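You operate a simulated robot arm through the tools that you are given. There is no shell and no other tool.

You run a simulated robot arm. Do the job below in one go: nothing can be reset, and whatever is moved stays where it is left.

Task
Rinse both dirty sherds with the one cup of water.
Fine: rest the grey one on the turner meanwhile and end with it on the rubber pad, the orange one on the grid, the cup upright.

The check looks at the end state, three seconds after you hand in, the way a careful person would. Anything else that was tipped, shoved, dropped, spilled or broken makes it a failure.

Robot
A 7-joint arm with a two-finger parallel gripper, fixed in place. Base frame: the origin is on the floor under the middle of its stand, x ahead of it, y to its left, z up. Lengths are in cm, angles in degrees, forces in N, time in s.
With the tool pointing down near the work surface it reaches from about 44 to 92 cm from the base axis. Its first joint turns from -143.0 to 143.0 degrees. Payload 3 kg.
The TCP is the grasp point between the finger pads, 3 cm short of the fingertips. In the tool frame z runs along the fingers and y along their closing line. Largest opening 9.4 cm; finger width 2.8, thickness 1; the body of the gripper, 5 by 9.6 cm, starts 5.5 cm behind the TCP.
Orientation is told as [roll, pitch, yaw] about the base's x, y, z axes, in that order, counted from this pose: with the fingers straight down and closing along the base's y, the tool's x points along the base's -x, its y along +y and its z along -z.

Tools
- The arm moves only by the tool nudge_tool. Its argument "targets" is a list of rows, each a list of 7 numbers: the opening in per cent of the stroke, from 0 (shut) to 100 (fully open), then the shift along the base's x, y, z in cm, then the turn, a rotation vector about the base's x, y, z in degrees. In form: [[hand, x, y, z, rx, ry, rz], ...]. A call has 1 to 20 rows; each row shifts and turns the commanded pose from where the row before left it. Each row takes 0.2 s and may step no farther than 5 cm and 8.6 degrees from the row before; otherwise, or with a gripper value out of range, the whole call is refused. A pose out of reach is approached as far as the arm can. The call stops where the force on the tool passes 90 N (or 10 N more than at its start, if that is more) or the arm is blocked; 0.2 s more then pass. Each finger travels about 7.2 cm/s and halts on what it meets, pressing with about 23 N; the grip force reading is that of the motor and also rises with nothing between the fingers. The clock runs only during rows and for 0.2 s after the last one: add rows that do not move to give the fingers time. It gives the time, the measured TCP pose, the force on the tool (base axes), the opening and the grip force at its end, in the units of the frame above (readings bear some noise), with the torque about the TCP (base axes, N m) and any sound that the robot's microphone picked up.
- Cameras (640 x 400 px; columns grow to the right, rows downward): "scene" is fixed at [21.87, 65.05, 152.47]; the picture's right is [-0.72, -0.69, 0.00], its down [-0.33, 0.34, -0.88] and it looks along [0.61, -0.63, -0.48] (base axes); focal length 375 px, centre (320, 200). "wrist" rides on the gripper at [7.6, 1.4, -10.2] in the tool frame; the picture's right is [-0.18, 0.98, 0.00], its down [-0.75, -0.14, -0.64] and it looks along [-0.63, -0.12, 0.77] (tool axes); focal length 243 px, centre (320, 200). There is no depth. A picture from a camera that has moved, and an enlarged one, comes with that camera's place and axes in the base frame and with its lens.
- get_image(camera): a new picture of that camera. No time passes.
- inspect(camera, box): a new picture of the part [left, top, right, bottom] of that camera's present view, enlarged. No time passes.
- finish_job(): hands the job in; it is judged then, once.

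Places have to be worked out from the pictures, the camera data and where the tool is seen. Open the gripper and draw the arm clear of the work before you hand the job in, unless the task says otherwise.

The tools are called after "Call:" by a JSON object that holds its "fn" and its "kwargs". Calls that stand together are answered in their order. nudge_tool: Moves the arm, as the interface text tells. Its arguments: {"type":"object","properties":{"targets":{"type":"array","items":{"type":"array","items":{"type":"number"}}}},"required":["targets"]} The other tools are called the same way: get_image (camera) takes a picture; inspect (camera, box) takes an enlarged picture of a part of a camera's view; finish_job () hands the job in.

At the start:

```text
t: 0.0
eef_pos: [64.47, -6.64, 116.02]
ee_rot: [0.1, 0.1, -0.1]
force: [0.1, 0.8, -0.4]
wrist_torque: [-0.02, 0.0, 0.01]
width: 9.38
gripper_force: 0.2
```

scene: 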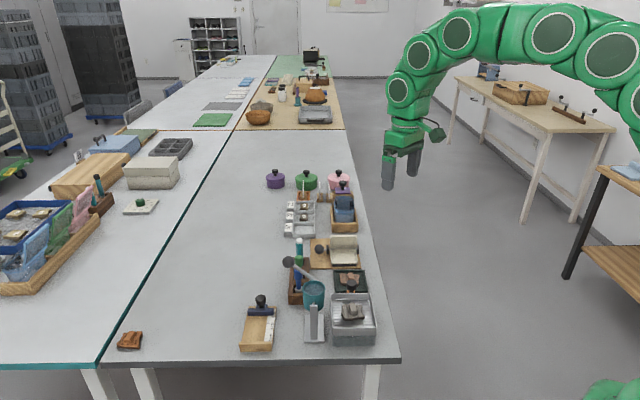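
wrist: 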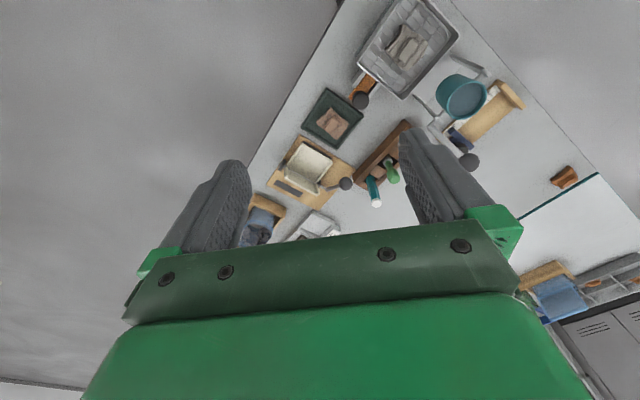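

I'll start by looking closely at the work area from both cameras before I move anything.

Call:
{"fn": "inspect", "kwargs": {"camera": "scene", "box": [230, 230, 400, 360]}}

Call:
{"fn": "inspect", "kwargs": {"camera": "scene", "box": [80, 160, 400, 360]}}

Call:
{"fn": "inspect", "kwargs": {"camera": "wrist", "box": [240, 0, 600, 225]}}

```text
3.08 times, centred on (315, 295) of scene
camera zoom: at [21.87, 65.05, 152.47], right [-0.72, -0.69, 0.0], down [-0.33, 0.34, -0.88], along [0.61, -0.63, -0.48], focal length 1155 px, centre (335, -92)
```

zoom: 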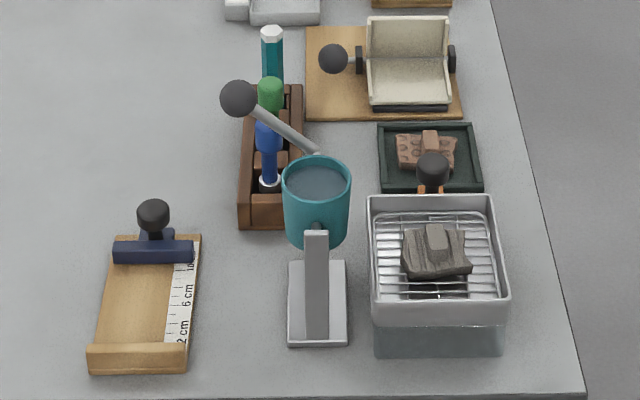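

```text
2.00 times, centred on (240, 260) of scene
camera zoom: at [21.87, 65.05, 152.47], right [-0.72, -0.69, 0.0], down [-0.33, 0.34, -0.88], along [0.61, -0.63, -0.48], focal length 750 px, centre (480, 80)
```

zoom: 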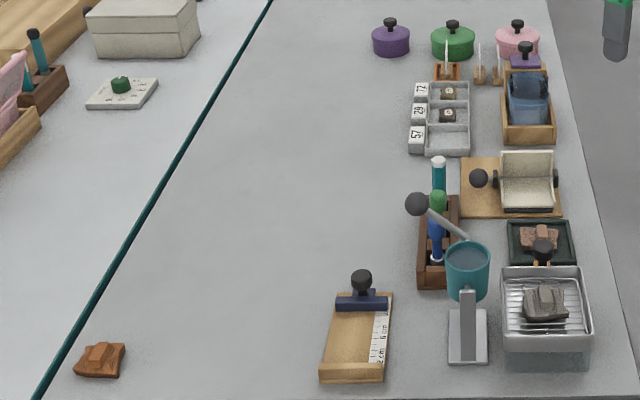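

```text
1.78 times, centred on (420, 112) of wrist
camera zoom: at [56.95, -5.19, 126.34], right [0.18, 0.98, 0.0], down [0.75, -0.14, 0.64], along [0.63, -0.12, -0.77], focal length 431 px, centre (142, 356)
```

zoom: 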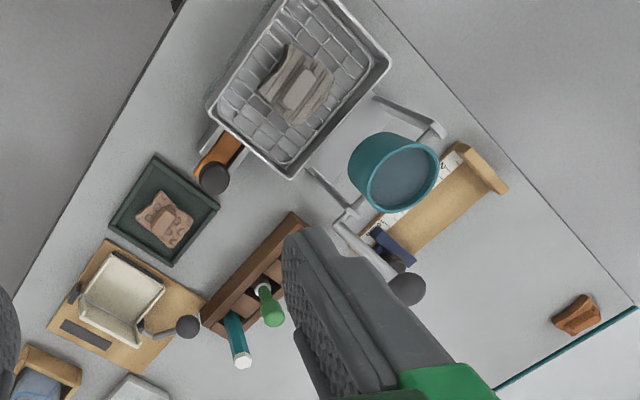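

The table seems to be at about z = 74. The rinse station is around x 64–73, y 9–15, and the dark tray and the hinged cream tray are farther out. I'll pull the arm back and down, well above everything, so the wrist camera can see the objects more closely.

Call:
{"fn": "nudge_tool", "kwargs": {"targets": [[100, -3.3, 1.6, -1.5, 0, 0, 0], [100, -3.3, 1.6, -1.5, 0, 0, 0], [100, -3.3, 1.6, -1.5, 0, 0, 0], [100, -3.3, 1.6, -1.5, 0, 0, 0], [100, -3.3, 1.6, -1.5, 0, 0, 0]]}}

Call:
{"fn": "get_image", "kwargs": {"camera": "wrist"}}

Call:
{"fn": "get_image", "kwargs": {"camera": "scene"}}

```text
t: 1.2
eef_pos: [47.96, 1.13, 108.66]
ee_rot: [-0.1, -0.1, 0.0]
force: [0.1, 0.3, -0.5]
wrist_torque: [-0.01, 0.0, 0.01]
width: 9.4
gripper_force: 0.1
```

```text
taken
camera wrist: at [40.33, 2.64, 119.03], right [0.18, 0.98, 0.0], down [0.75, -0.14, 0.64], along [0.63, -0.12, -0.77], focal length 243 px, centre (320, 200)
```

wrist: 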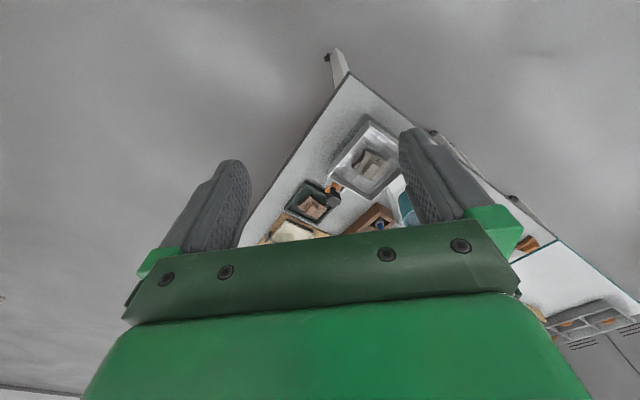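

```text
taken
```

scene: 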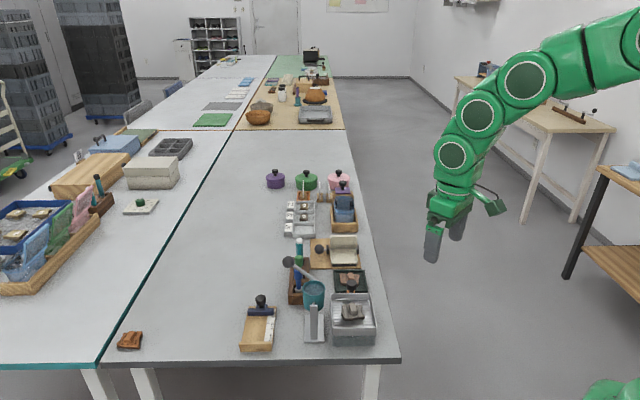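

The wrist camera sees best through the upper part of its picture, between the fingers. I'll move forward and a little lower, still about 20 cm above the objects, so the station falls in that area.

Call:
{"fn": "nudge_tool", "kwargs": {"targets": [[100, 4, 1, -1, 0, 0, 0], [100, 4, 1, -1, 0, 0, 0], [100, 4, 1, -1, 0, 0, 0]]}}

Call:
{"fn": "get_image", "kwargs": {"camera": "wrist"}}

Call:
{"fn": "inspect", "kwargs": {"camera": "wrist", "box": [220, 0, 540, 200]}}

```text
t: 2.0
eef_pos: [59.92, 4.37, 105.58]
ee_rot: [0.0, 0.1, 0.0]
force: [-0.4, -0.7, 0.1]
wrist_torque: [0.0, 0.02, -0.03]
width: 9.38
gripper_force: 0.0
```

```text
taken
camera wrist: at [52.36, 5.9, 115.87], right [0.18, 0.98, 0.0], down [0.75, -0.14, 0.64], along [0.63, -0.12, -0.77], focal length 243 px, centre (320, 200)
```

wrist: 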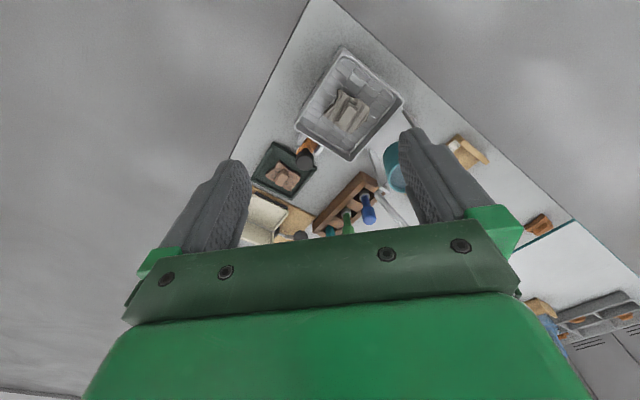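

```text
2.00 times, centred on (380, 100) of wrist
camera zoom: at [52.36, 5.9, 115.87], right [0.18, 0.98, 0.0], down [0.75, -0.14, 0.64], along [0.63, -0.12, -0.77], focal length 485 px, centre (200, 400)
```

zoom: 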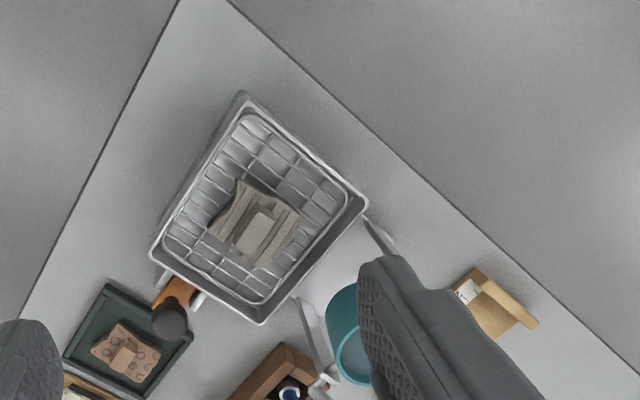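

The dark tray's corner triangulates to about (71, -6, 74.4), so the table is near z = 74 and its axes are turned about 44° from the base. Next I'll zoom in on each mechanism to see how it works.

Call:
{"fn": "inspect", "kwargs": {"camera": "scene", "box": [280, 250, 344, 290]}}

Call:
{"fn": "inspect", "kwargs": {"camera": "scene", "box": [284, 270, 380, 330]}}

Call:
{"fn": "inspect", "kwargs": {"camera": "scene", "box": [296, 295, 392, 355]}}

Call:
{"fn": "inspect", "kwargs": {"camera": "scene", "box": [300, 228, 380, 278]}}

Call:
{"fn": "inspect", "kwargs": {"camera": "scene", "box": [320, 260, 384, 300]}}

```text
10.00 times, centred on (312, 270) of scene
camera zoom: at [21.87, 65.05, 152.47], right [-0.72, -0.69, 0.0], down [-0.33, 0.34, -0.88], along [0.61, -0.63, -0.48], focal length 3752 px, centre (400, -500)
```

zoom: 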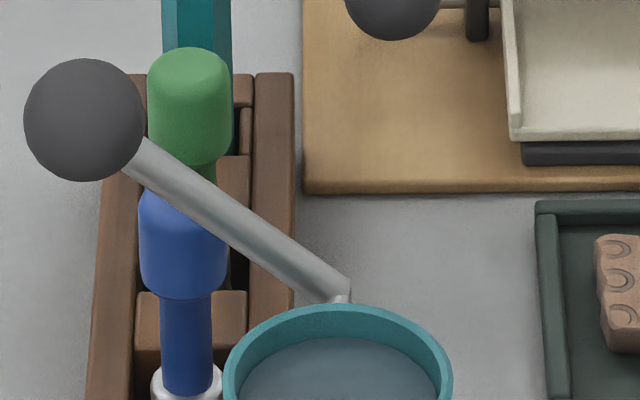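

```text
6.67 times, centred on (332, 300) of scene
camera zoom: at [21.87, 65.05, 152.47], right [-0.72, -0.69, 0.0], down [-0.33, 0.34, -0.88], along [0.61, -0.63, -0.48], focal length 2502 px, centre (240, -467)
```

zoom: 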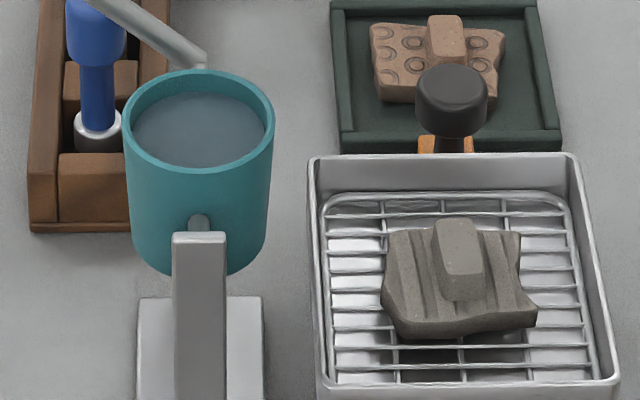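

```text
6.67 times, centred on (344, 325) of scene
camera zoom: at [21.87, 65.05, 152.47], right [-0.72, -0.69, 0.0], down [-0.33, 0.34, -0.88], along [0.61, -0.63, -0.48], focal length 2502 px, centre (160, -633)
```

zoom: 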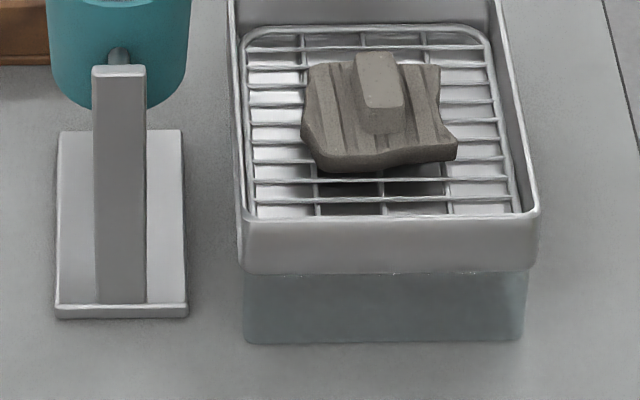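

```text
8.00 times, centred on (340, 253) of scene
camera zoom: at [21.87, 65.05, 152.47], right [-0.72, -0.69, 0.0], down [-0.33, 0.34, -0.88], along [0.61, -0.63, -0.48], focal length 3002 px, centre (160, -224)
```

zoom: 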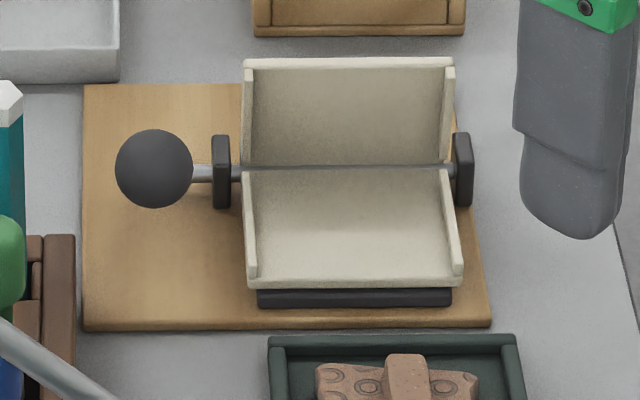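

```text
10.00 times, centred on (352, 280) of scene
camera zoom: at [21.87, 65.05, 152.47], right [-0.72, -0.69, 0.0], down [-0.33, 0.34, -0.88], along [0.61, -0.63, -0.48], focal length 3752 px, centre (0, -600)
```

zoom: 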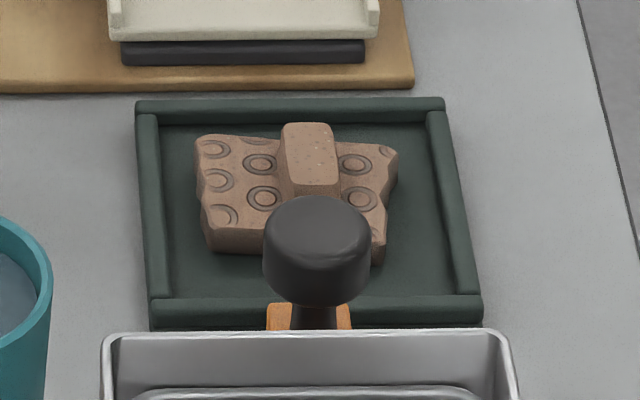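

Here is what I make of it so far:
- **Grey sherd:** block top at about (66.2, 7.2, 81).
- **Cup:** rim centre about (72.9, 14.5, 88), on an axle along the table's "away" direction.
- **Lever ball:** about (82, 14.8, 91.4).
- **Orange sherd:** the dusty one on the dark green pad. The loose one at the far left is out of reach and not part of this job.

I'll line the gripper up with the table axes above the grey sherd and look again.

Call:
{"fn": "nudge_tool", "kwargs": {"targets": [[60, 1.04, 0.47, -1.5, 0, 0, -7.7], [60, 1.04, 0.47, -1.5, 0, 0, -7.7], [60, 1.04, 0.47, -1.5, 0, 0, -7.7], [60, 1.04, 0.47, -1.5, 0, 0, -7.7], [60, 1.04, 0.47, -1.5, 0, 0, -7.7], [60, 1.04, 0.47, -1.5, 0, 0, -7.7]]}}

Call:
{"fn": "get_image", "kwargs": {"camera": "wrist"}}

Call:
{"fn": "get_image", "kwargs": {"camera": "scene"}}

```text
t: 3.4
eef_pos: [66.28, 7.25, 96.5]
ee_rot: [0.1, 0.1, -46.3]
force: [0.7, -0.4, -0.3]
wrist_torque: [0.0, 0.01, -0.02]
width: 5.66
gripper_force: 0.2
```

```text
taken
camera wrist: at [62.08, 13.77, 106.86], right [0.84, 0.55, 0.0], down [0.42, -0.64, 0.64], along [0.35, -0.54, -0.77], focal length 243 px, centre (320, 200)
```

wrist: 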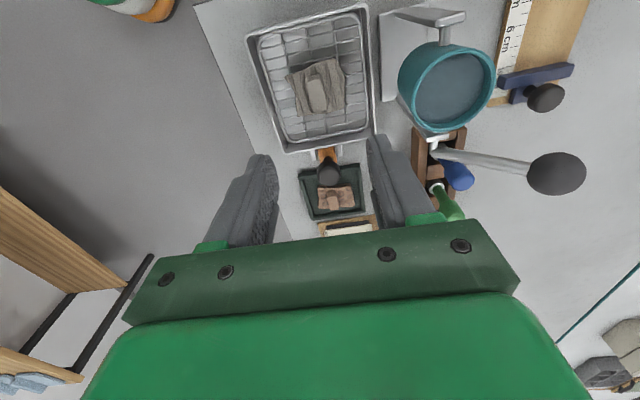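

```text
taken
```

scene: 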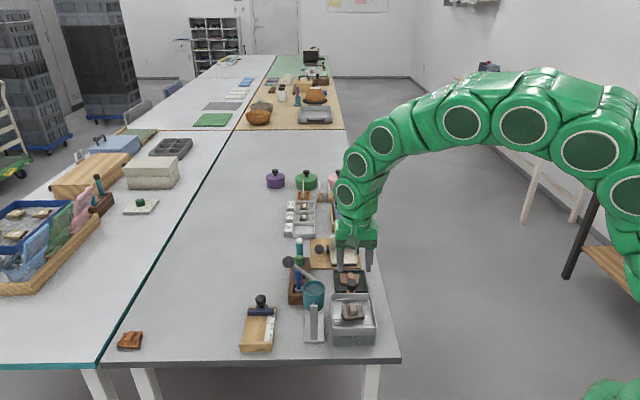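

This view is good: it shows the cup on its two-post cradle, the lever, the grid and the pad. I'll enlarge it to measure.

Call:
{"fn": "inspect", "kwargs": {"camera": "wrist", "box": [230, 0, 390, 100]}}

Call:
{"fn": "inspect", "kwargs": {"camera": "wrist", "box": [280, 130, 408, 240]}}

Call:
{"fn": "inspect", "kwargs": {"camera": "wrist", "box": [360, 0, 600, 210]}}

```text
4.00 times, centred on (310, 50) of wrist
camera zoom: at [62.08, 13.77, 106.86], right [0.84, 0.55, 0.0], down [0.42, -0.64, 0.64], along [0.35, -0.54, -0.77], focal length 970 px, centre (360, 800)
```

zoom: 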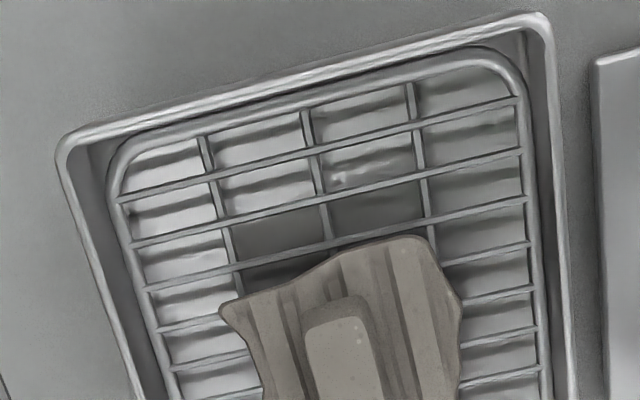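

```text
3.64 times, centred on (344, 185) of wrist
camera zoom: at [62.08, 13.77, 106.86], right [0.84, 0.55, 0.0], down [0.42, -0.64, 0.64], along [0.35, -0.54, -0.77], focal length 882 px, centre (233, 254)
```

zoom: 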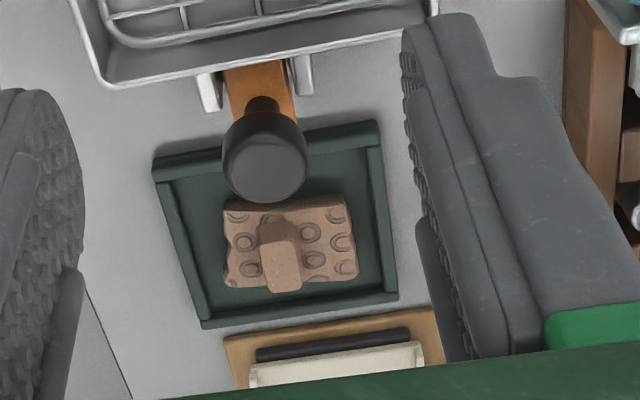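

```text
1.90 times, centred on (480, 105) of wrist
camera zoom: at [62.08, 13.77, 106.86], right [0.84, 0.55, 0.0], down [0.42, -0.64, 0.64], along [0.35, -0.54, -0.77], focal length 462 px, centre (15, 381)
```

zoom: 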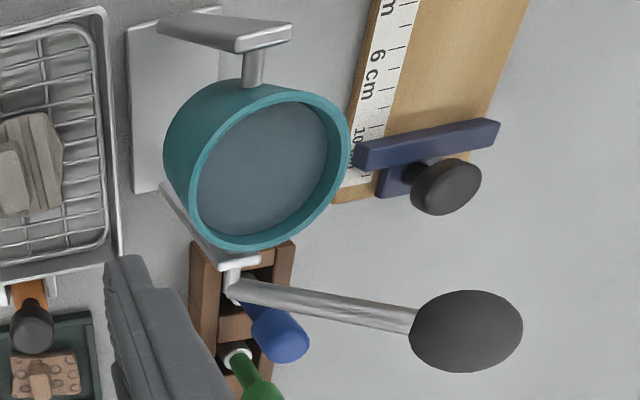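

The geometry checks out from this view. The axle is about 6 cm on the cup's near side, the lever is about 8.8 cm long, and it points about 40° up and away from the grid, so moving the ball over towards the grid will pour. I'll move above the ball with the fingers opening along the tipping direction and check alignment before going down.

Call:
{"fn": "nudge_tool", "kwargs": {"targets": [[60, 0, 0, 4, 0, 0, 0], [60, 3.95, 1.9, 0, 0, 0, 0], [60, 3.95, 1.9, 0, 0, 0, 0], [60, 3.95, 1.9, 0, 0, 0, 0], [60, 3.95, 1.9, 0, 0, 0, 0]]}}

Call:
{"fn": "get_image", "kwargs": {"camera": "wrist"}}

Call:
{"fn": "inspect", "kwargs": {"camera": "scene", "box": [240, 180, 400, 350]}}

```text
t: 4.6
eef_pos: [81.99, 14.64, 100.58]
ee_rot: [0.0, 0.1, -46.3]
force: [0.5, -0.7, 0.4]
wrist_torque: [-0.02, -0.01, -0.02]
width: 5.62
gripper_force: 0.0
```

```text
taken
camera wrist: at [77.77, 21.21, 110.91], right [0.84, 0.55, 0.0], down [0.42, -0.64, 0.64], along [0.35, -0.54, -0.77], focal length 243 px, centre (320, 200)
```

wrist: 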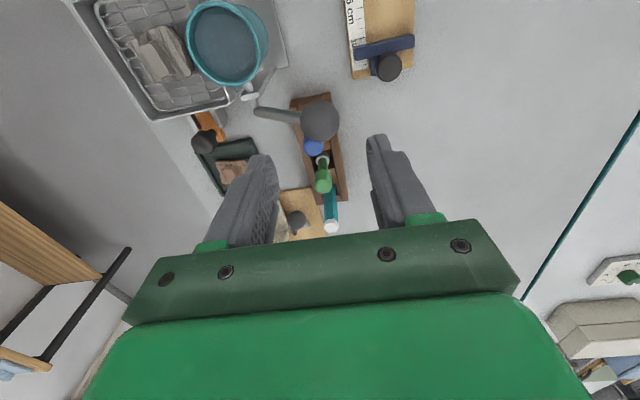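

```text
2.35 times, centred on (320, 265) of scene
camera zoom: at [21.87, 65.05, 152.47], right [-0.72, -0.69, 0.0], down [-0.33, 0.34, -0.88], along [0.61, -0.63, -0.48], focal length 883 px, centre (320, 47)
```

zoom: 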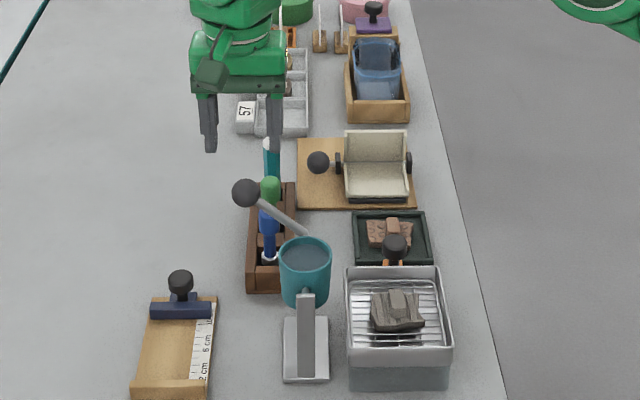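

In the wrist picture the ball is exactly on the centre line between the fingers, at (320, 122) where I expected about (320, 121). I'll lower until the fingertips sit just below the ball's equator and above the lever, then narrow the fingers to a loose cage around the ball.

Call:
{"fn": "nudge_tool", "kwargs": {"targets": [[60, 0, 0, -3.3, 0, 0, 0], [60, 0, 0, -3.2, 0, 0, 0], [44, 0, 0, 0, 0, 0, 0], [44, 0, 0, 0, 0, 0, 0]]}}

Call:
{"fn": "get_image", "kwargs": {"camera": "wrist"}}

Call:
{"fn": "inspect", "kwargs": {"camera": "scene", "box": [270, 220, 350, 300]}}

```text
t: 5.6
eef_pos: [81.91, 14.64, 93.93]
ee_rot: [0.0, 0.1, -46.1]
force: [-1.1, 0.4, 0.0]
wrist_torque: [0.0, 0.03, -0.01]
width: 4.14
gripper_force: 0.2
```

```text
taken
camera wrist: at [77.77, 21.19, 104.23], right [0.84, 0.55, 0.0], down [0.42, -0.64, 0.64], along [0.35, -0.54, -0.77], focal length 243 px, centre (320, 200)
```

wrist: 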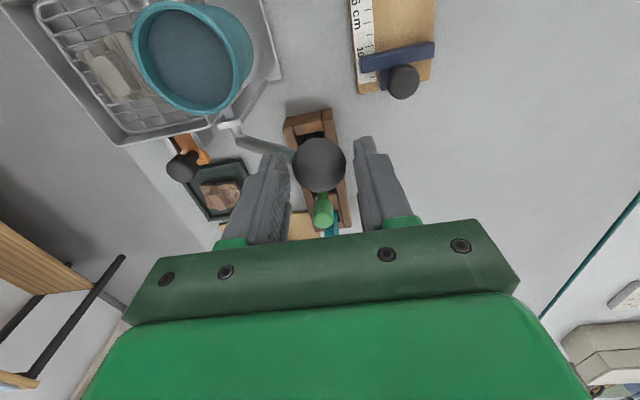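

```text
5.00 times, centred on (310, 260) of scene
camera zoom: at [21.87, 65.05, 152.47], right [-0.72, -0.69, 0.0], down [-0.33, 0.34, -0.88], along [0.61, -0.63, -0.48], focal length 1876 px, centre (370, -100)
```

zoom: 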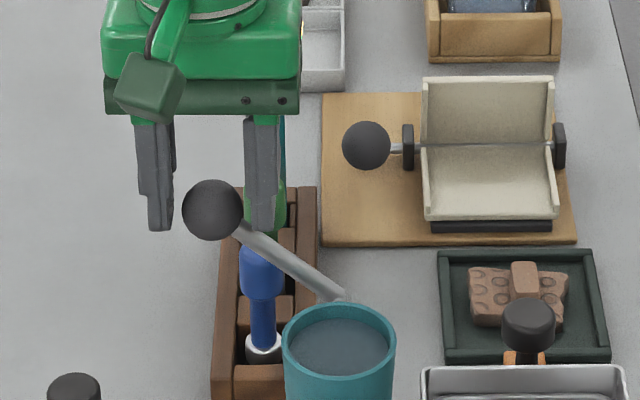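

The ball sits loosely between the fingers with no load, and the readings stay at about 1 N. I'll tighten the cage and tip about 10° along the arc, then check how the cup and ball respond.

Call:
{"fn": "nudge_tool", "kwargs": {"targets": [[36, 0, 0, 0, 0, 0, 0], [36, -0.375, -0.36, 0.56, 0, 0, 0], [36, -0.404, -0.388, 0.52, 0, 0, 0]]}}

Call:
{"fn": "inspect", "kwargs": {"camera": "scene", "box": [270, 230, 366, 330]}}

Call:
{"fn": "get_image", "kwargs": {"camera": "wrist"}}

```text
t: 6.4
eef_pos: [81.26, 13.9, 95.05]
ee_rot: [0.1, -0.1, -46.1]
force: [2.7, 3.2, 4.1]
wrist_torque: [0.23, -0.32, -0.04]
width: 3.62
gripper_force: 2.8
```

```text
4.00 times, centred on (318, 280) of scene
camera zoom: at [21.87, 65.05, 152.47], right [-0.72, -0.69, 0.0], down [-0.33, 0.34, -0.88], along [0.61, -0.63, -0.48], focal length 1501 px, centre (328, -120)
```

zoom: 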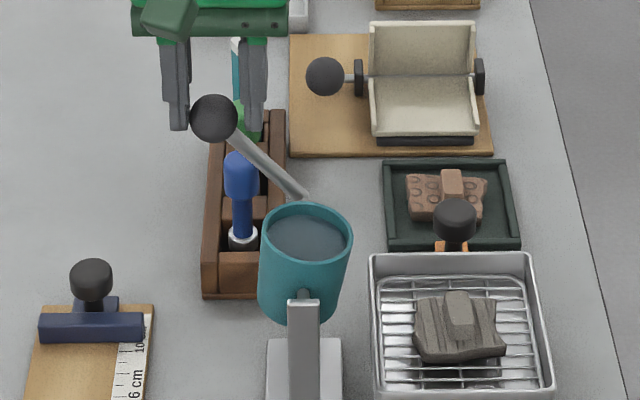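

```text
taken
camera wrist: at [77.02, 20.47, 105.35], right [0.84, 0.55, 0.0], down [0.42, -0.64, 0.64], along [0.35, -0.54, -0.77], focal length 243 px, centre (320, 200)
```

wrist: 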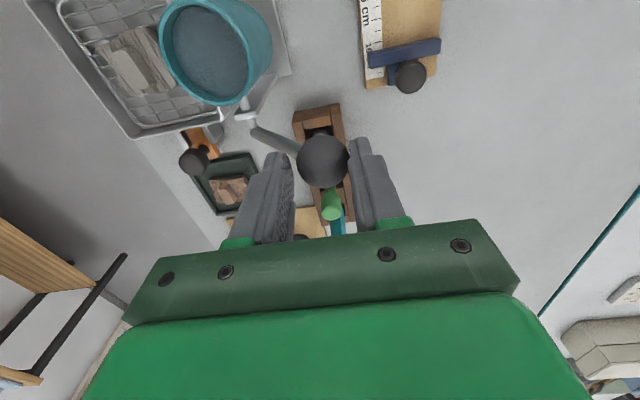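

The cup tips toward the grid as predicted, roughly 8–10° so far with the water still inside. The reading shows light squeezing, so the ball is about 3.6 cm wide; I'll loosen the cage slightly and continue the tip in small steps.

Call:
{"fn": "nudge_tool", "kwargs": {"targets": [[40, -0.433, -0.415, 0.46, 0, 0, 0], [40, -0.462, -0.443, 0.41, 0, 0, 0]]}}

Call:
{"fn": "inspect", "kwargs": {"camera": "scene", "box": [270, 230, 382, 342]}}

Call:
{"fn": "inspect", "kwargs": {"camera": "wrist", "box": [20, 0, 340, 200]}}

```text
t: 7.0
eef_pos: [80.37, 13.07, 95.87]
ee_rot: [0.0, 0.0, -46.3]
force: [1.5, 2.1, 1.6]
wrist_torque: [0.09, -0.1, 0.02]
width: 3.88
gripper_force: 0.5
```

```text
3.57 times, centred on (326, 286) of scene
camera zoom: at [21.87, 65.05, 152.47], right [-0.72, -0.69, 0.0], down [-0.33, 0.34, -0.88], along [0.61, -0.63, -0.48], focal length 1340 px, centre (299, -107)
```

zoom: 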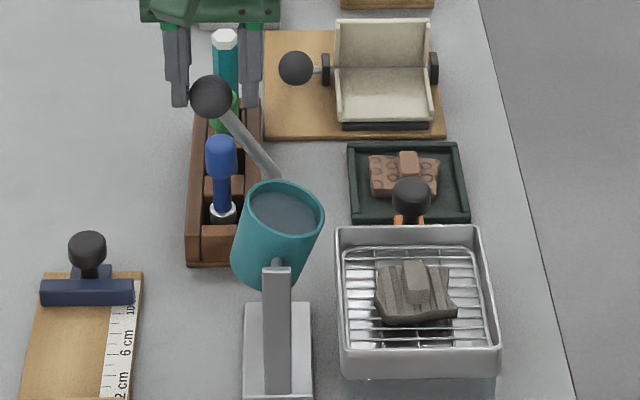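

```text
2.00 times, centred on (180, 100) of wrist
camera zoom: at [76.13, 19.67, 106.21], right [0.84, 0.55, 0.0], down [0.42, -0.64, 0.64], along [0.35, -0.54, -0.77], focal length 485 px, centre (600, 400)
```

zoom: 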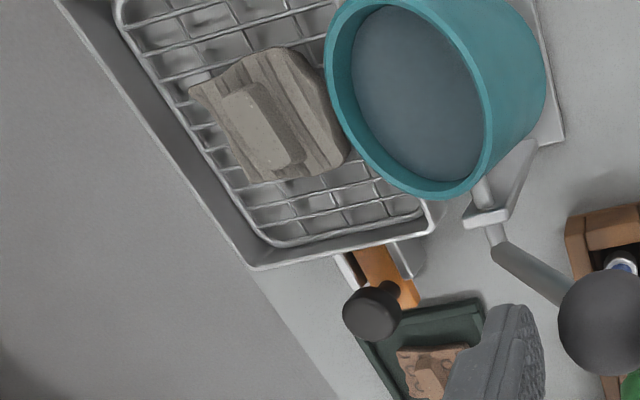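

The cup is tipped about 20° with no pouring yet, and the forces are small. I'll continue 5–10° at a time and watch for the stream and for any change in the sherd.

Call:
{"fn": "nudge_tool", "kwargs": {"targets": [[40, -0.491, -0.471, 0.36, 0, 0, 0]]}}

Call:
{"fn": "inspect", "kwargs": {"camera": "scene", "box": [290, 250, 390, 350]}}

Call:
{"fn": "inspect", "kwargs": {"camera": "wrist", "box": [20, 0, 340, 200]}}

```text
t: 7.4
eef_pos: [79.95, 12.53, 96.3]
ee_rot: [0.1, 0.0, -46.2]
force: [1.5, 1.4, 2.0]
wrist_torque: [0.06, -0.06, 0.0]
width: 3.85
gripper_force: 0.5
```

```text
4.00 times, centred on (340, 300) of scene
camera zoom: at [21.87, 65.05, 152.47], right [-0.72, -0.69, 0.0], down [-0.33, 0.34, -0.88], along [0.61, -0.63, -0.48], focal length 1501 px, centre (240, -200)
```

zoom: 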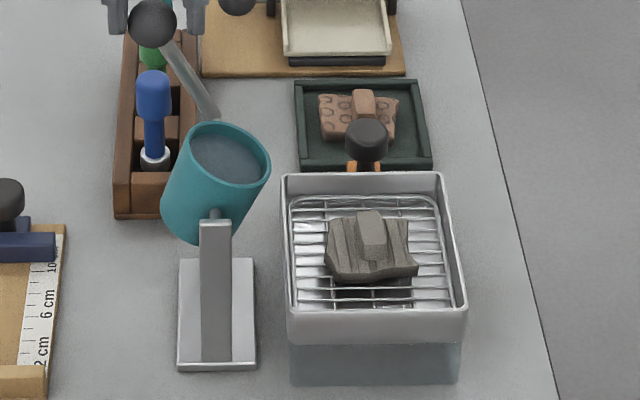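

```text
2.00 times, centred on (180, 100) of wrist
camera zoom: at [75.7, 19.18, 106.64], right [0.84, 0.55, 0.0], down [0.42, -0.64, 0.64], along [0.35, -0.54, -0.77], focal length 485 px, centre (600, 400)
```

zoom: 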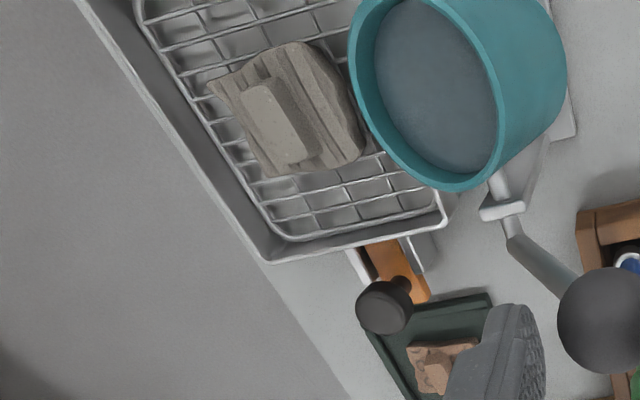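

Still no stream at about 25°. Continuing another step.

Call:
{"fn": "nudge_tool", "kwargs": {"targets": [[40, -0.505, -0.484, 0.29, 0, 0, 0]]}}

Call:
{"fn": "inspect", "kwargs": {"camera": "scene", "box": [290, 250, 390, 350]}}

Call:
{"fn": "inspect", "kwargs": {"camera": "wrist", "box": [20, 0, 340, 200]}}

```text
t: 7.8
eef_pos: [79.48, 12.07, 96.56]
ee_rot: [-0.1, -0.1, -46.2]
force: [1.6, 0.7, -0.2]
wrist_torque: [0.02, -0.03, -0.02]
width: 3.82
gripper_force: 0.5
```

```text
4.00 times, centred on (340, 300) of scene
camera zoom: at [21.87, 65.05, 152.47], right [-0.72, -0.69, 0.0], down [-0.33, 0.34, -0.88], along [0.61, -0.63, -0.48], focal length 1501 px, centre (240, -200)
```

zoom: 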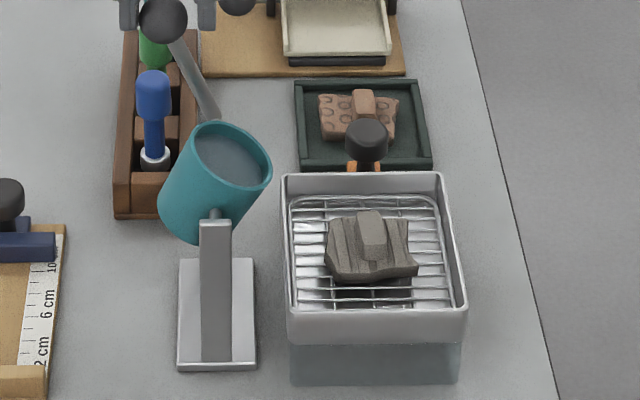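

```text
2.00 times, centred on (180, 100) of wrist
camera zoom: at [75.21, 18.67, 106.94], right [0.84, 0.55, 0.0], down [0.42, -0.64, 0.64], along [0.35, -0.54, -0.77], focal length 485 px, centre (600, 400)
```

zoom: 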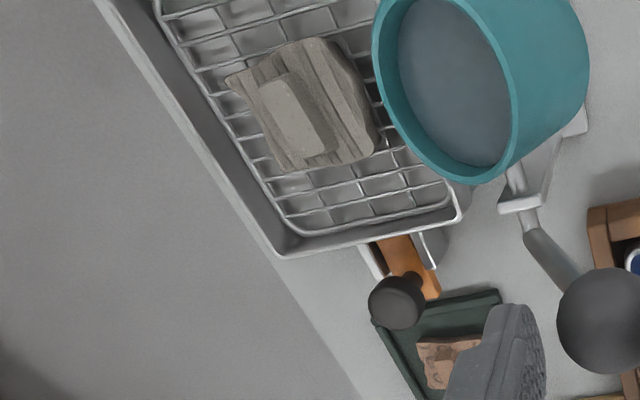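

The tilt is near 28–30° and I still see no stream. Continuing with another 5° step.

Call:
{"fn": "nudge_tool", "kwargs": {"targets": [[40, -0.527, -0.505, 0.23, 0, 0, 0]]}}

Call:
{"fn": "inspect", "kwargs": {"camera": "scene", "box": [305, 270, 375, 340]}}

Call:
{"fn": "inspect", "kwargs": {"camera": "wrist", "box": [20, 0, 340, 200]}}

```text
t: 8.2
eef_pos: [78.88, 11.6, 96.96]
ee_rot: [0.0, 0.0, -46.2]
force: [-0.2, 0.2, 0.4]
wrist_torque: [-0.05, 0.04, 0.0]
width: 3.82
gripper_force: 0.8
```

```text
5.71 times, centred on (340, 305) of scene
camera zoom: at [21.87, 65.05, 152.47], right [-0.72, -0.69, 0.0], down [-0.33, 0.34, -0.88], along [0.61, -0.63, -0.48], focal length 2144 px, centre (206, -400)
```

zoom: 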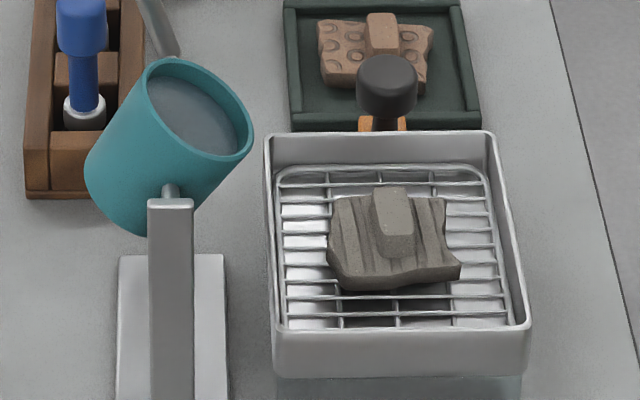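

```text
2.00 times, centred on (180, 100) of wrist
camera zoom: at [74.67, 18.2, 107.21], right [0.84, 0.55, 0.0], down [0.42, -0.64, 0.64], along [0.35, -0.54, -0.77], focal length 485 px, centre (600, 400)
```

zoom: 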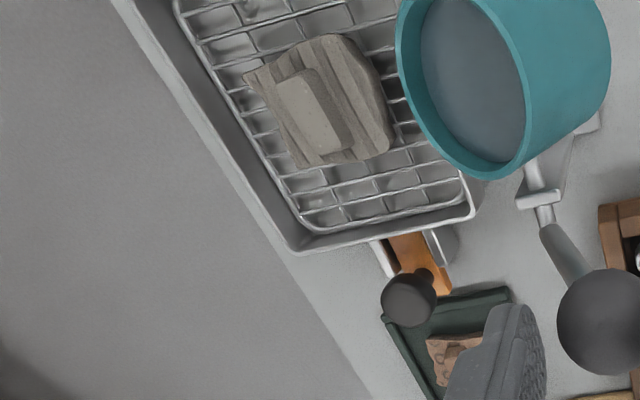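

The tilt is about 35° with the water still in the cup and the sherd unchanged. I'll keep going one step at a time, watching the water level.

Call:
{"fn": "nudge_tool", "kwargs": {"targets": [[40, -0.534, -0.512, 0.16, 0, 0, 0]]}}

Call:
{"fn": "inspect", "kwargs": {"camera": "scene", "box": [305, 270, 375, 340]}}

Call:
{"fn": "inspect", "kwargs": {"camera": "wrist", "box": [20, 0, 340, 200]}}

```text
t: 8.6
eef_pos: [78.4, 11.03, 96.94]
ee_rot: [0.0, 0.1, -46.1]
force: [1.3, 1.0, -0.1]
wrist_torque: [0.01, -0.07, -0.01]
width: 3.79
gripper_force: 0.4
```

```text
5.71 times, centred on (340, 305) of scene
camera zoom: at [21.87, 65.05, 152.47], right [-0.72, -0.69, 0.0], down [-0.33, 0.34, -0.88], along [0.61, -0.63, -0.48], focal length 2144 px, centre (206, -400)
```

zoom: 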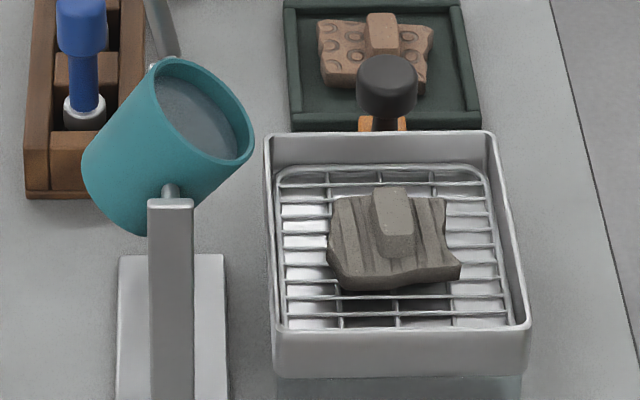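

```text
2.00 times, centred on (180, 100) of wrist
camera zoom: at [74.18, 17.64, 107.36], right [0.84, 0.55, 0.0], down [0.42, -0.64, 0.64], along [0.35, -0.54, -0.77], focal length 485 px, centre (600, 400)
```

zoom: 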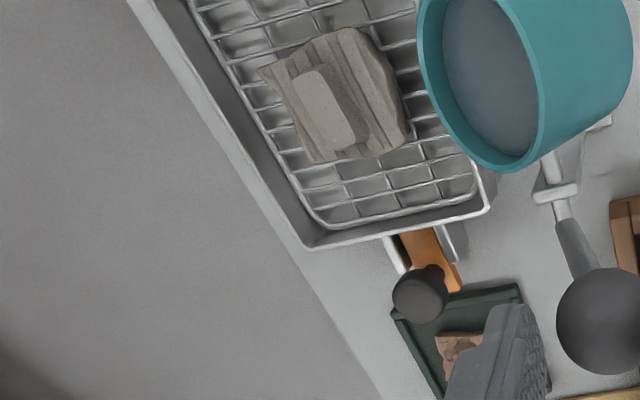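

No pour yet. Next step to about 45°.

Call:
{"fn": "nudge_tool", "kwargs": {"targets": [[40, -0.5415, -0.519, 0.11, 0, 0, 0]]}}

Call:
{"fn": "inspect", "kwargs": {"camera": "scene", "box": [305, 270, 375, 340]}}

Call:
{"fn": "inspect", "kwargs": {"camera": "wrist", "box": [20, 0, 340, 200]}}

```text
t: 9.0
eef_pos: [77.77, 10.6, 96.97]
ee_rot: [0.0, 0.0, -46.1]
force: [0.8, 0.1, 1.4]
wrist_torque: [-0.02, -0.02, 0.0]
width: 3.75
gripper_force: 0.1
```

```text
5.71 times, centred on (340, 305) of scene
camera zoom: at [21.87, 65.05, 152.47], right [-0.72, -0.69, 0.0], down [-0.33, 0.34, -0.88], along [0.61, -0.63, -0.48], focal length 2144 px, centre (206, -400)
```

zoom: 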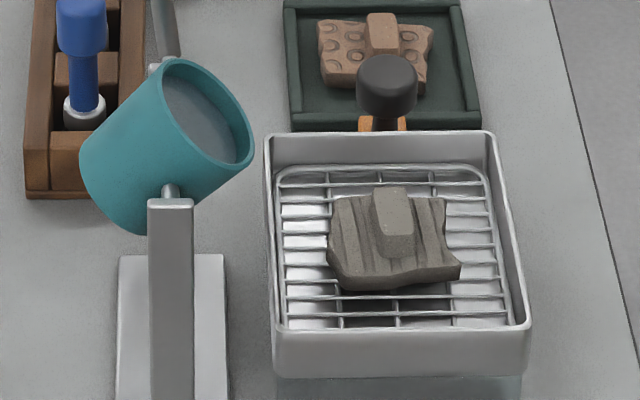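

```text
2.00 times, centred on (180, 100) of wrist
camera zoom: at [73.57, 17.11, 107.35], right [0.84, 0.55, 0.0], down [0.42, -0.64, 0.64], along [0.35, -0.54, -0.77], focal length 485 px, centre (600, 400)
```

zoom: 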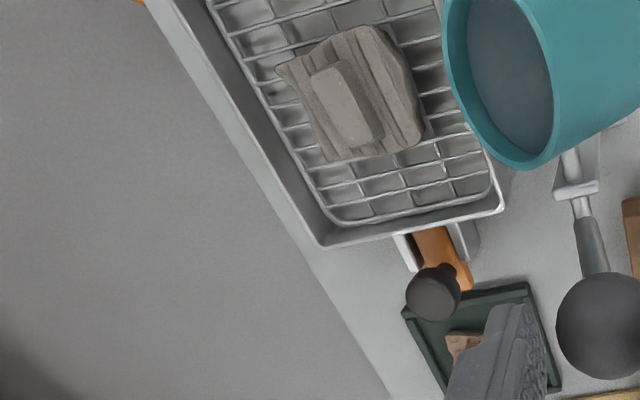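

The water disc looks a bit deeper in the cup now. I'll take a closer look at the cup and the sherd before tipping further.

Call:
{"fn": "inspect", "kwargs": {"camera": "scene", "box": [312, 274, 340, 302]}}

Call:
{"fn": "inspect", "kwargs": {"camera": "scene", "box": [330, 290, 370, 330]}}

Call:
{"fn": "inspect", "kwargs": {"camera": "wrist", "box": [150, 0, 310, 100]}}

```text
14.29 times, centred on (326, 288) of scene
camera zoom: at [21.87, 65.05, 152.47], right [-0.72, -0.69, 0.0], down [-0.33, 0.34, -0.88], along [0.61, -0.63, -0.48], focal length 5361 px, centre (234, -1057)
```

zoom: 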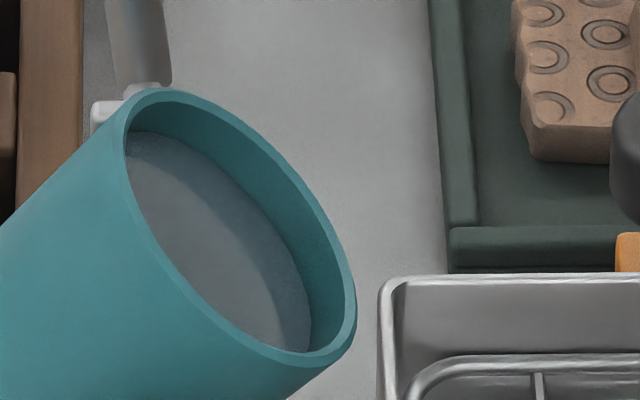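

```text
10.00 times, centred on (350, 310) of scene
camera zoom: at [21.87, 65.05, 152.47], right [-0.72, -0.69, 0.0], down [-0.33, 0.34, -0.88], along [0.61, -0.63, -0.48], focal length 3752 px, centre (20, -900)
```

zoom: 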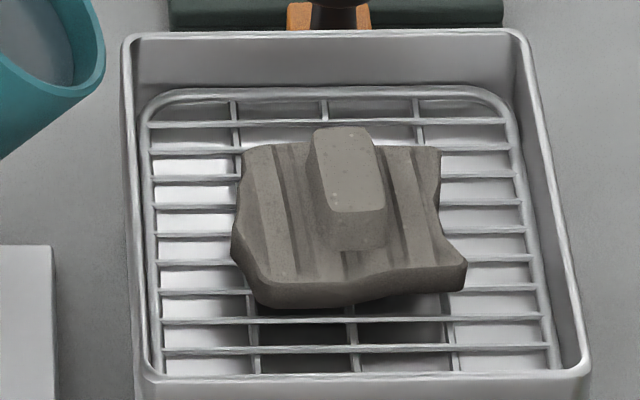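

```text
4.00 times, centred on (230, 50) of wrist
camera zoom: at [73.57, 17.11, 107.35], right [0.84, 0.55, 0.0], down [0.42, -0.64, 0.64], along [0.35, -0.54, -0.77], focal length 970 px, centre (680, 800)
```

zoom: 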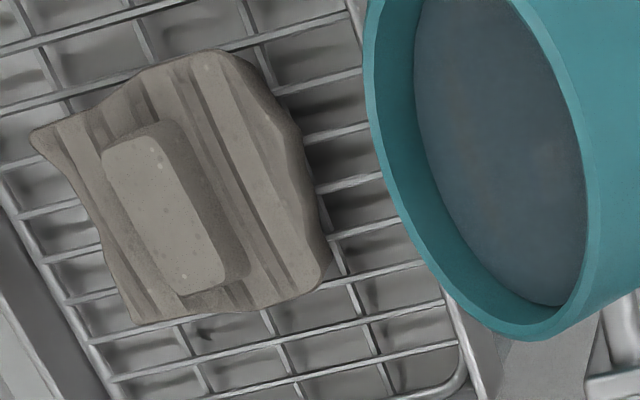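

The water is intact, about 0.8 cm below the rim, and the sherd is unchanged. Another 5° step.

Call:
{"fn": "nudge_tool", "kwargs": {"targets": [[40, -0.552, -0.529, 0.03, 0, 0, 0]]}}

Call:
{"fn": "inspect", "kwargs": {"camera": "scene", "box": [312, 274, 340, 302]}}

Call:
{"fn": "inspect", "kwargs": {"camera": "scene", "box": [305, 270, 385, 350]}}

Call:
{"fn": "inspect", "kwargs": {"camera": "wrist", "box": [150, 0, 310, 100]}}

```text
t: 9.4
eef_pos: [77.23, 10.09, 96.86]
ee_rot: [-0.1, 0.0, -46.2]
force: [-0.2, -0.2, -0.7]
wrist_torque: [-0.02, 0.01, 0.01]
width: 3.79
gripper_force: 0.2
```

```text
14.29 times, centred on (326, 288) of scene
camera zoom: at [21.87, 65.05, 152.47], right [-0.72, -0.69, 0.0], down [-0.33, 0.34, -0.88], along [0.61, -0.63, -0.48], focal length 5361 px, centre (234, -1057)
```

zoom: 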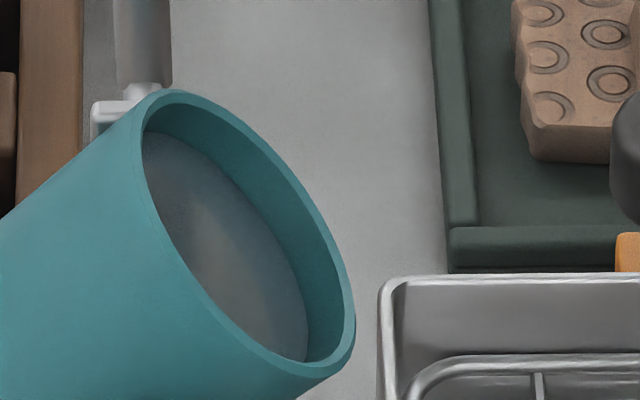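

```text
5.00 times, centred on (345, 310) of scene
camera zoom: at [21.87, 65.05, 152.47], right [-0.72, -0.69, 0.0], down [-0.33, 0.34, -0.88], along [0.61, -0.63, -0.48], focal length 1876 px, centre (195, -350)
```

zoom: 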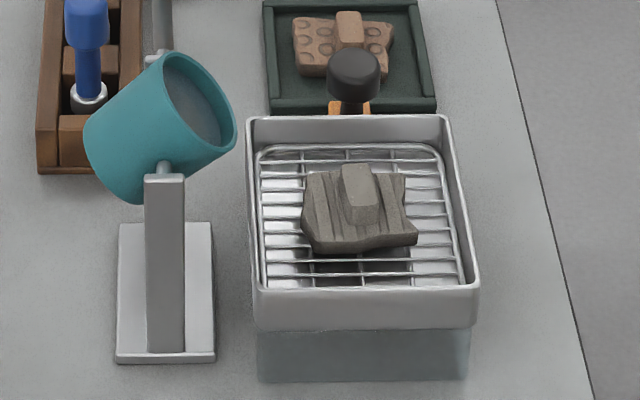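

```text
4.00 times, centred on (230, 50) of wrist
camera zoom: at [73.02, 16.62, 107.31], right [0.84, 0.55, 0.0], down [0.42, -0.64, 0.64], along [0.35, -0.54, -0.77], focal length 970 px, centre (680, 800)
```

zoom: 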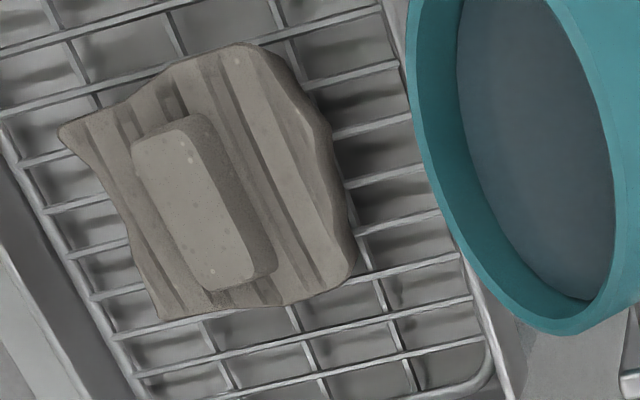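

Still no pour at nearly 50°. The lever is close to vertical; the other finger will catch the ball if it swings over. Continuing.

Call:
{"fn": "nudge_tool", "kwargs": {"targets": [[40, -0.552, -0.529, -0.03, 0, 0, 0]]}}

Call:
{"fn": "inspect", "kwargs": {"camera": "scene", "box": [312, 274, 340, 302]}}

Call:
{"fn": "inspect", "kwargs": {"camera": "scene", "box": [305, 270, 385, 350]}}

Call:
{"fn": "inspect", "kwargs": {"camera": "wrist", "box": [150, 0, 390, 200]}}

```text
t: 9.8
eef_pos: [76.66, 9.46, 97.08]
ee_rot: [0.3, -0.2, -46.2]
force: [0.0, -0.2, -0.3]
wrist_torque: [0.0, -0.03, 0.0]
width: 3.78
gripper_force: 0.2
```

```text
14.29 times, centred on (326, 288) of scene
camera zoom: at [21.87, 65.05, 152.47], right [-0.72, -0.69, 0.0], down [-0.33, 0.34, -0.88], along [0.61, -0.63, -0.48], focal length 5361 px, centre (234, -1057)
```

zoom: 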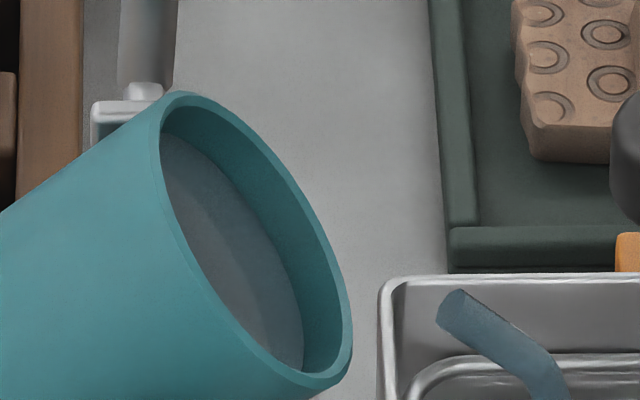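

```text
5.00 times, centred on (345, 310) of scene
camera zoom: at [21.87, 65.05, 152.47], right [-0.72, -0.69, 0.0], down [-0.33, 0.34, -0.88], along [0.61, -0.63, -0.48], focal length 1876 px, centre (195, -350)
```

zoom: 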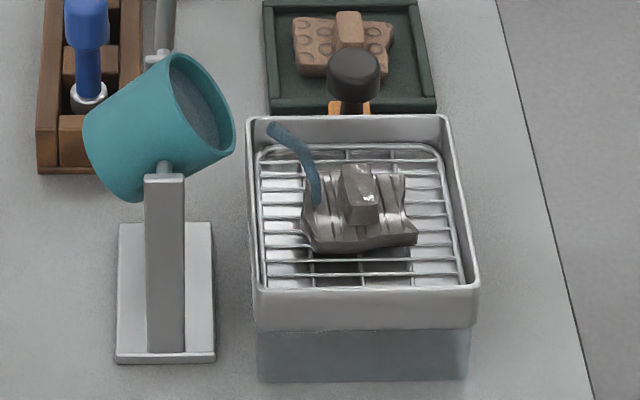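

```text
2.00 times, centred on (270, 100) of wrist
camera zoom: at [72.5, 16.05, 107.47], right [0.84, 0.55, 0.0], down [0.42, -0.64, 0.64], along [0.35, -0.54, -0.77], focal length 485 px, centre (420, 400)
```

zoom: 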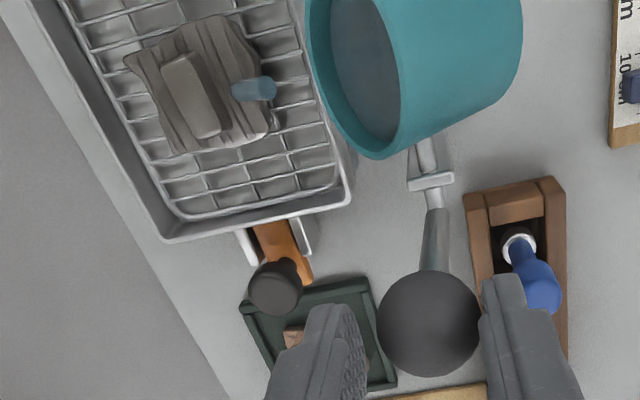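

The pour has started: a stream is falling on the grey sherd, which has turned wet. I'll look closely at the sherd and the cup's level before anything else, since no time passes while I look.

Call:
{"fn": "inspect", "kwargs": {"camera": "scene", "box": [330, 290, 370, 330]}}

Call:
{"fn": "inspect", "kwargs": {"camera": "wrist", "box": [190, 0, 310, 80]}}

```text
10.00 times, centred on (350, 310) of scene
camera zoom: at [21.87, 65.05, 152.47], right [-0.72, -0.69, 0.0], down [-0.33, 0.34, -0.88], along [0.61, -0.63, -0.48], focal length 3752 px, centre (20, -900)
```

zoom: 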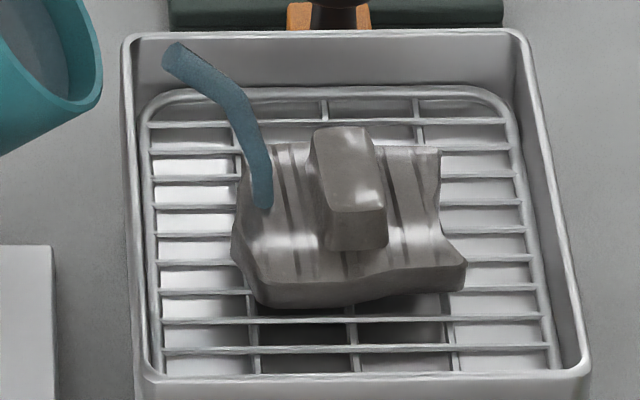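

```text
5.00 times, centred on (250, 40) of wrist
camera zoom: at [72.5, 16.05, 107.47], right [0.84, 0.55, 0.0], down [0.42, -0.64, 0.64], along [0.35, -0.54, -0.77], focal length 1213 px, centre (670, 1000)
```

zoom: 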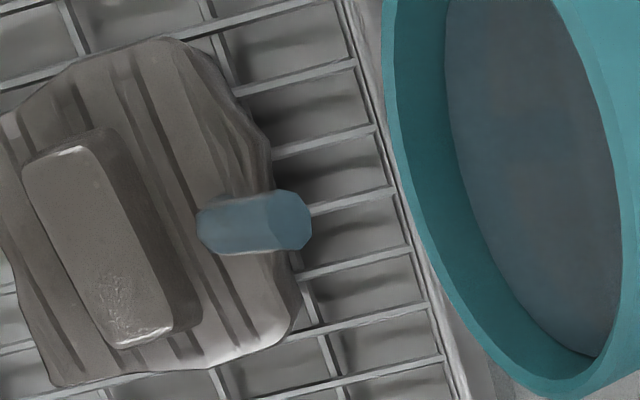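

The stream lands on the sherd and the level in the cup has barely dropped. I'll hold this tilt for one short row to see whether it keeps flowing and how fast.

Call:
{"fn": "nudge_tool", "kwargs": {"targets": [[40, 0, 0, 0, 0, 0, 0]]}}

Call:
{"fn": "inspect", "kwargs": {"camera": "scene", "box": [312, 274, 340, 302]}}

Call:
{"fn": "inspect", "kwargs": {"camera": "scene", "box": [305, 270, 385, 350]}}

Call:
{"fn": "inspect", "kwargs": {"camera": "wrist", "box": [190, 0, 310, 80]}}

```text
t: 10.2
eef_pos: [76.85, 9.43, 97.31]
ee_rot: [-0.1, 0.0, -46.3]
force: [0.0, 0.8, 0.4]
wrist_torque: [-0.02, 0.0, 0.03]
width: 3.76
gripper_force: 0.0
```

```text
14.29 times, centred on (326, 288) of scene
camera zoom: at [21.87, 65.05, 152.47], right [-0.72, -0.69, 0.0], down [-0.33, 0.34, -0.88], along [0.61, -0.63, -0.48], focal length 5361 px, centre (234, -1057)
```

zoom: 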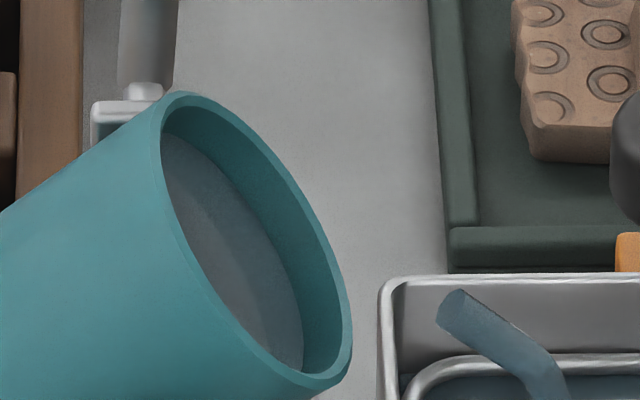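

```text
5.00 times, centred on (345, 310) of scene
camera zoom: at [21.87, 65.05, 152.47], right [-0.72, -0.69, 0.0], down [-0.33, 0.34, -0.88], along [0.61, -0.63, -0.48], focal length 1876 px, centre (195, -350)
```

zoom: 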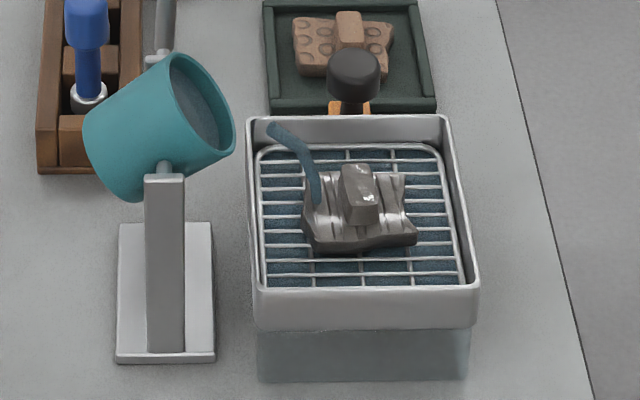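

```text
5.00 times, centred on (250, 40) of wrist
camera zoom: at [72.48, 16.05, 107.44], right [0.84, 0.55, 0.0], down [0.42, -0.64, 0.64], along [0.35, -0.54, -0.77], focal length 1213 px, centre (670, 1000)
```

zoom: 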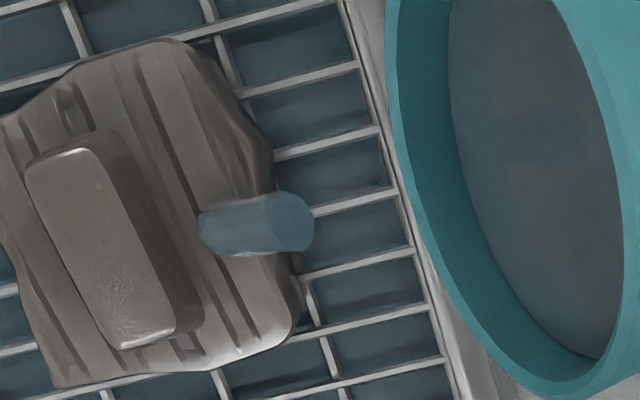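

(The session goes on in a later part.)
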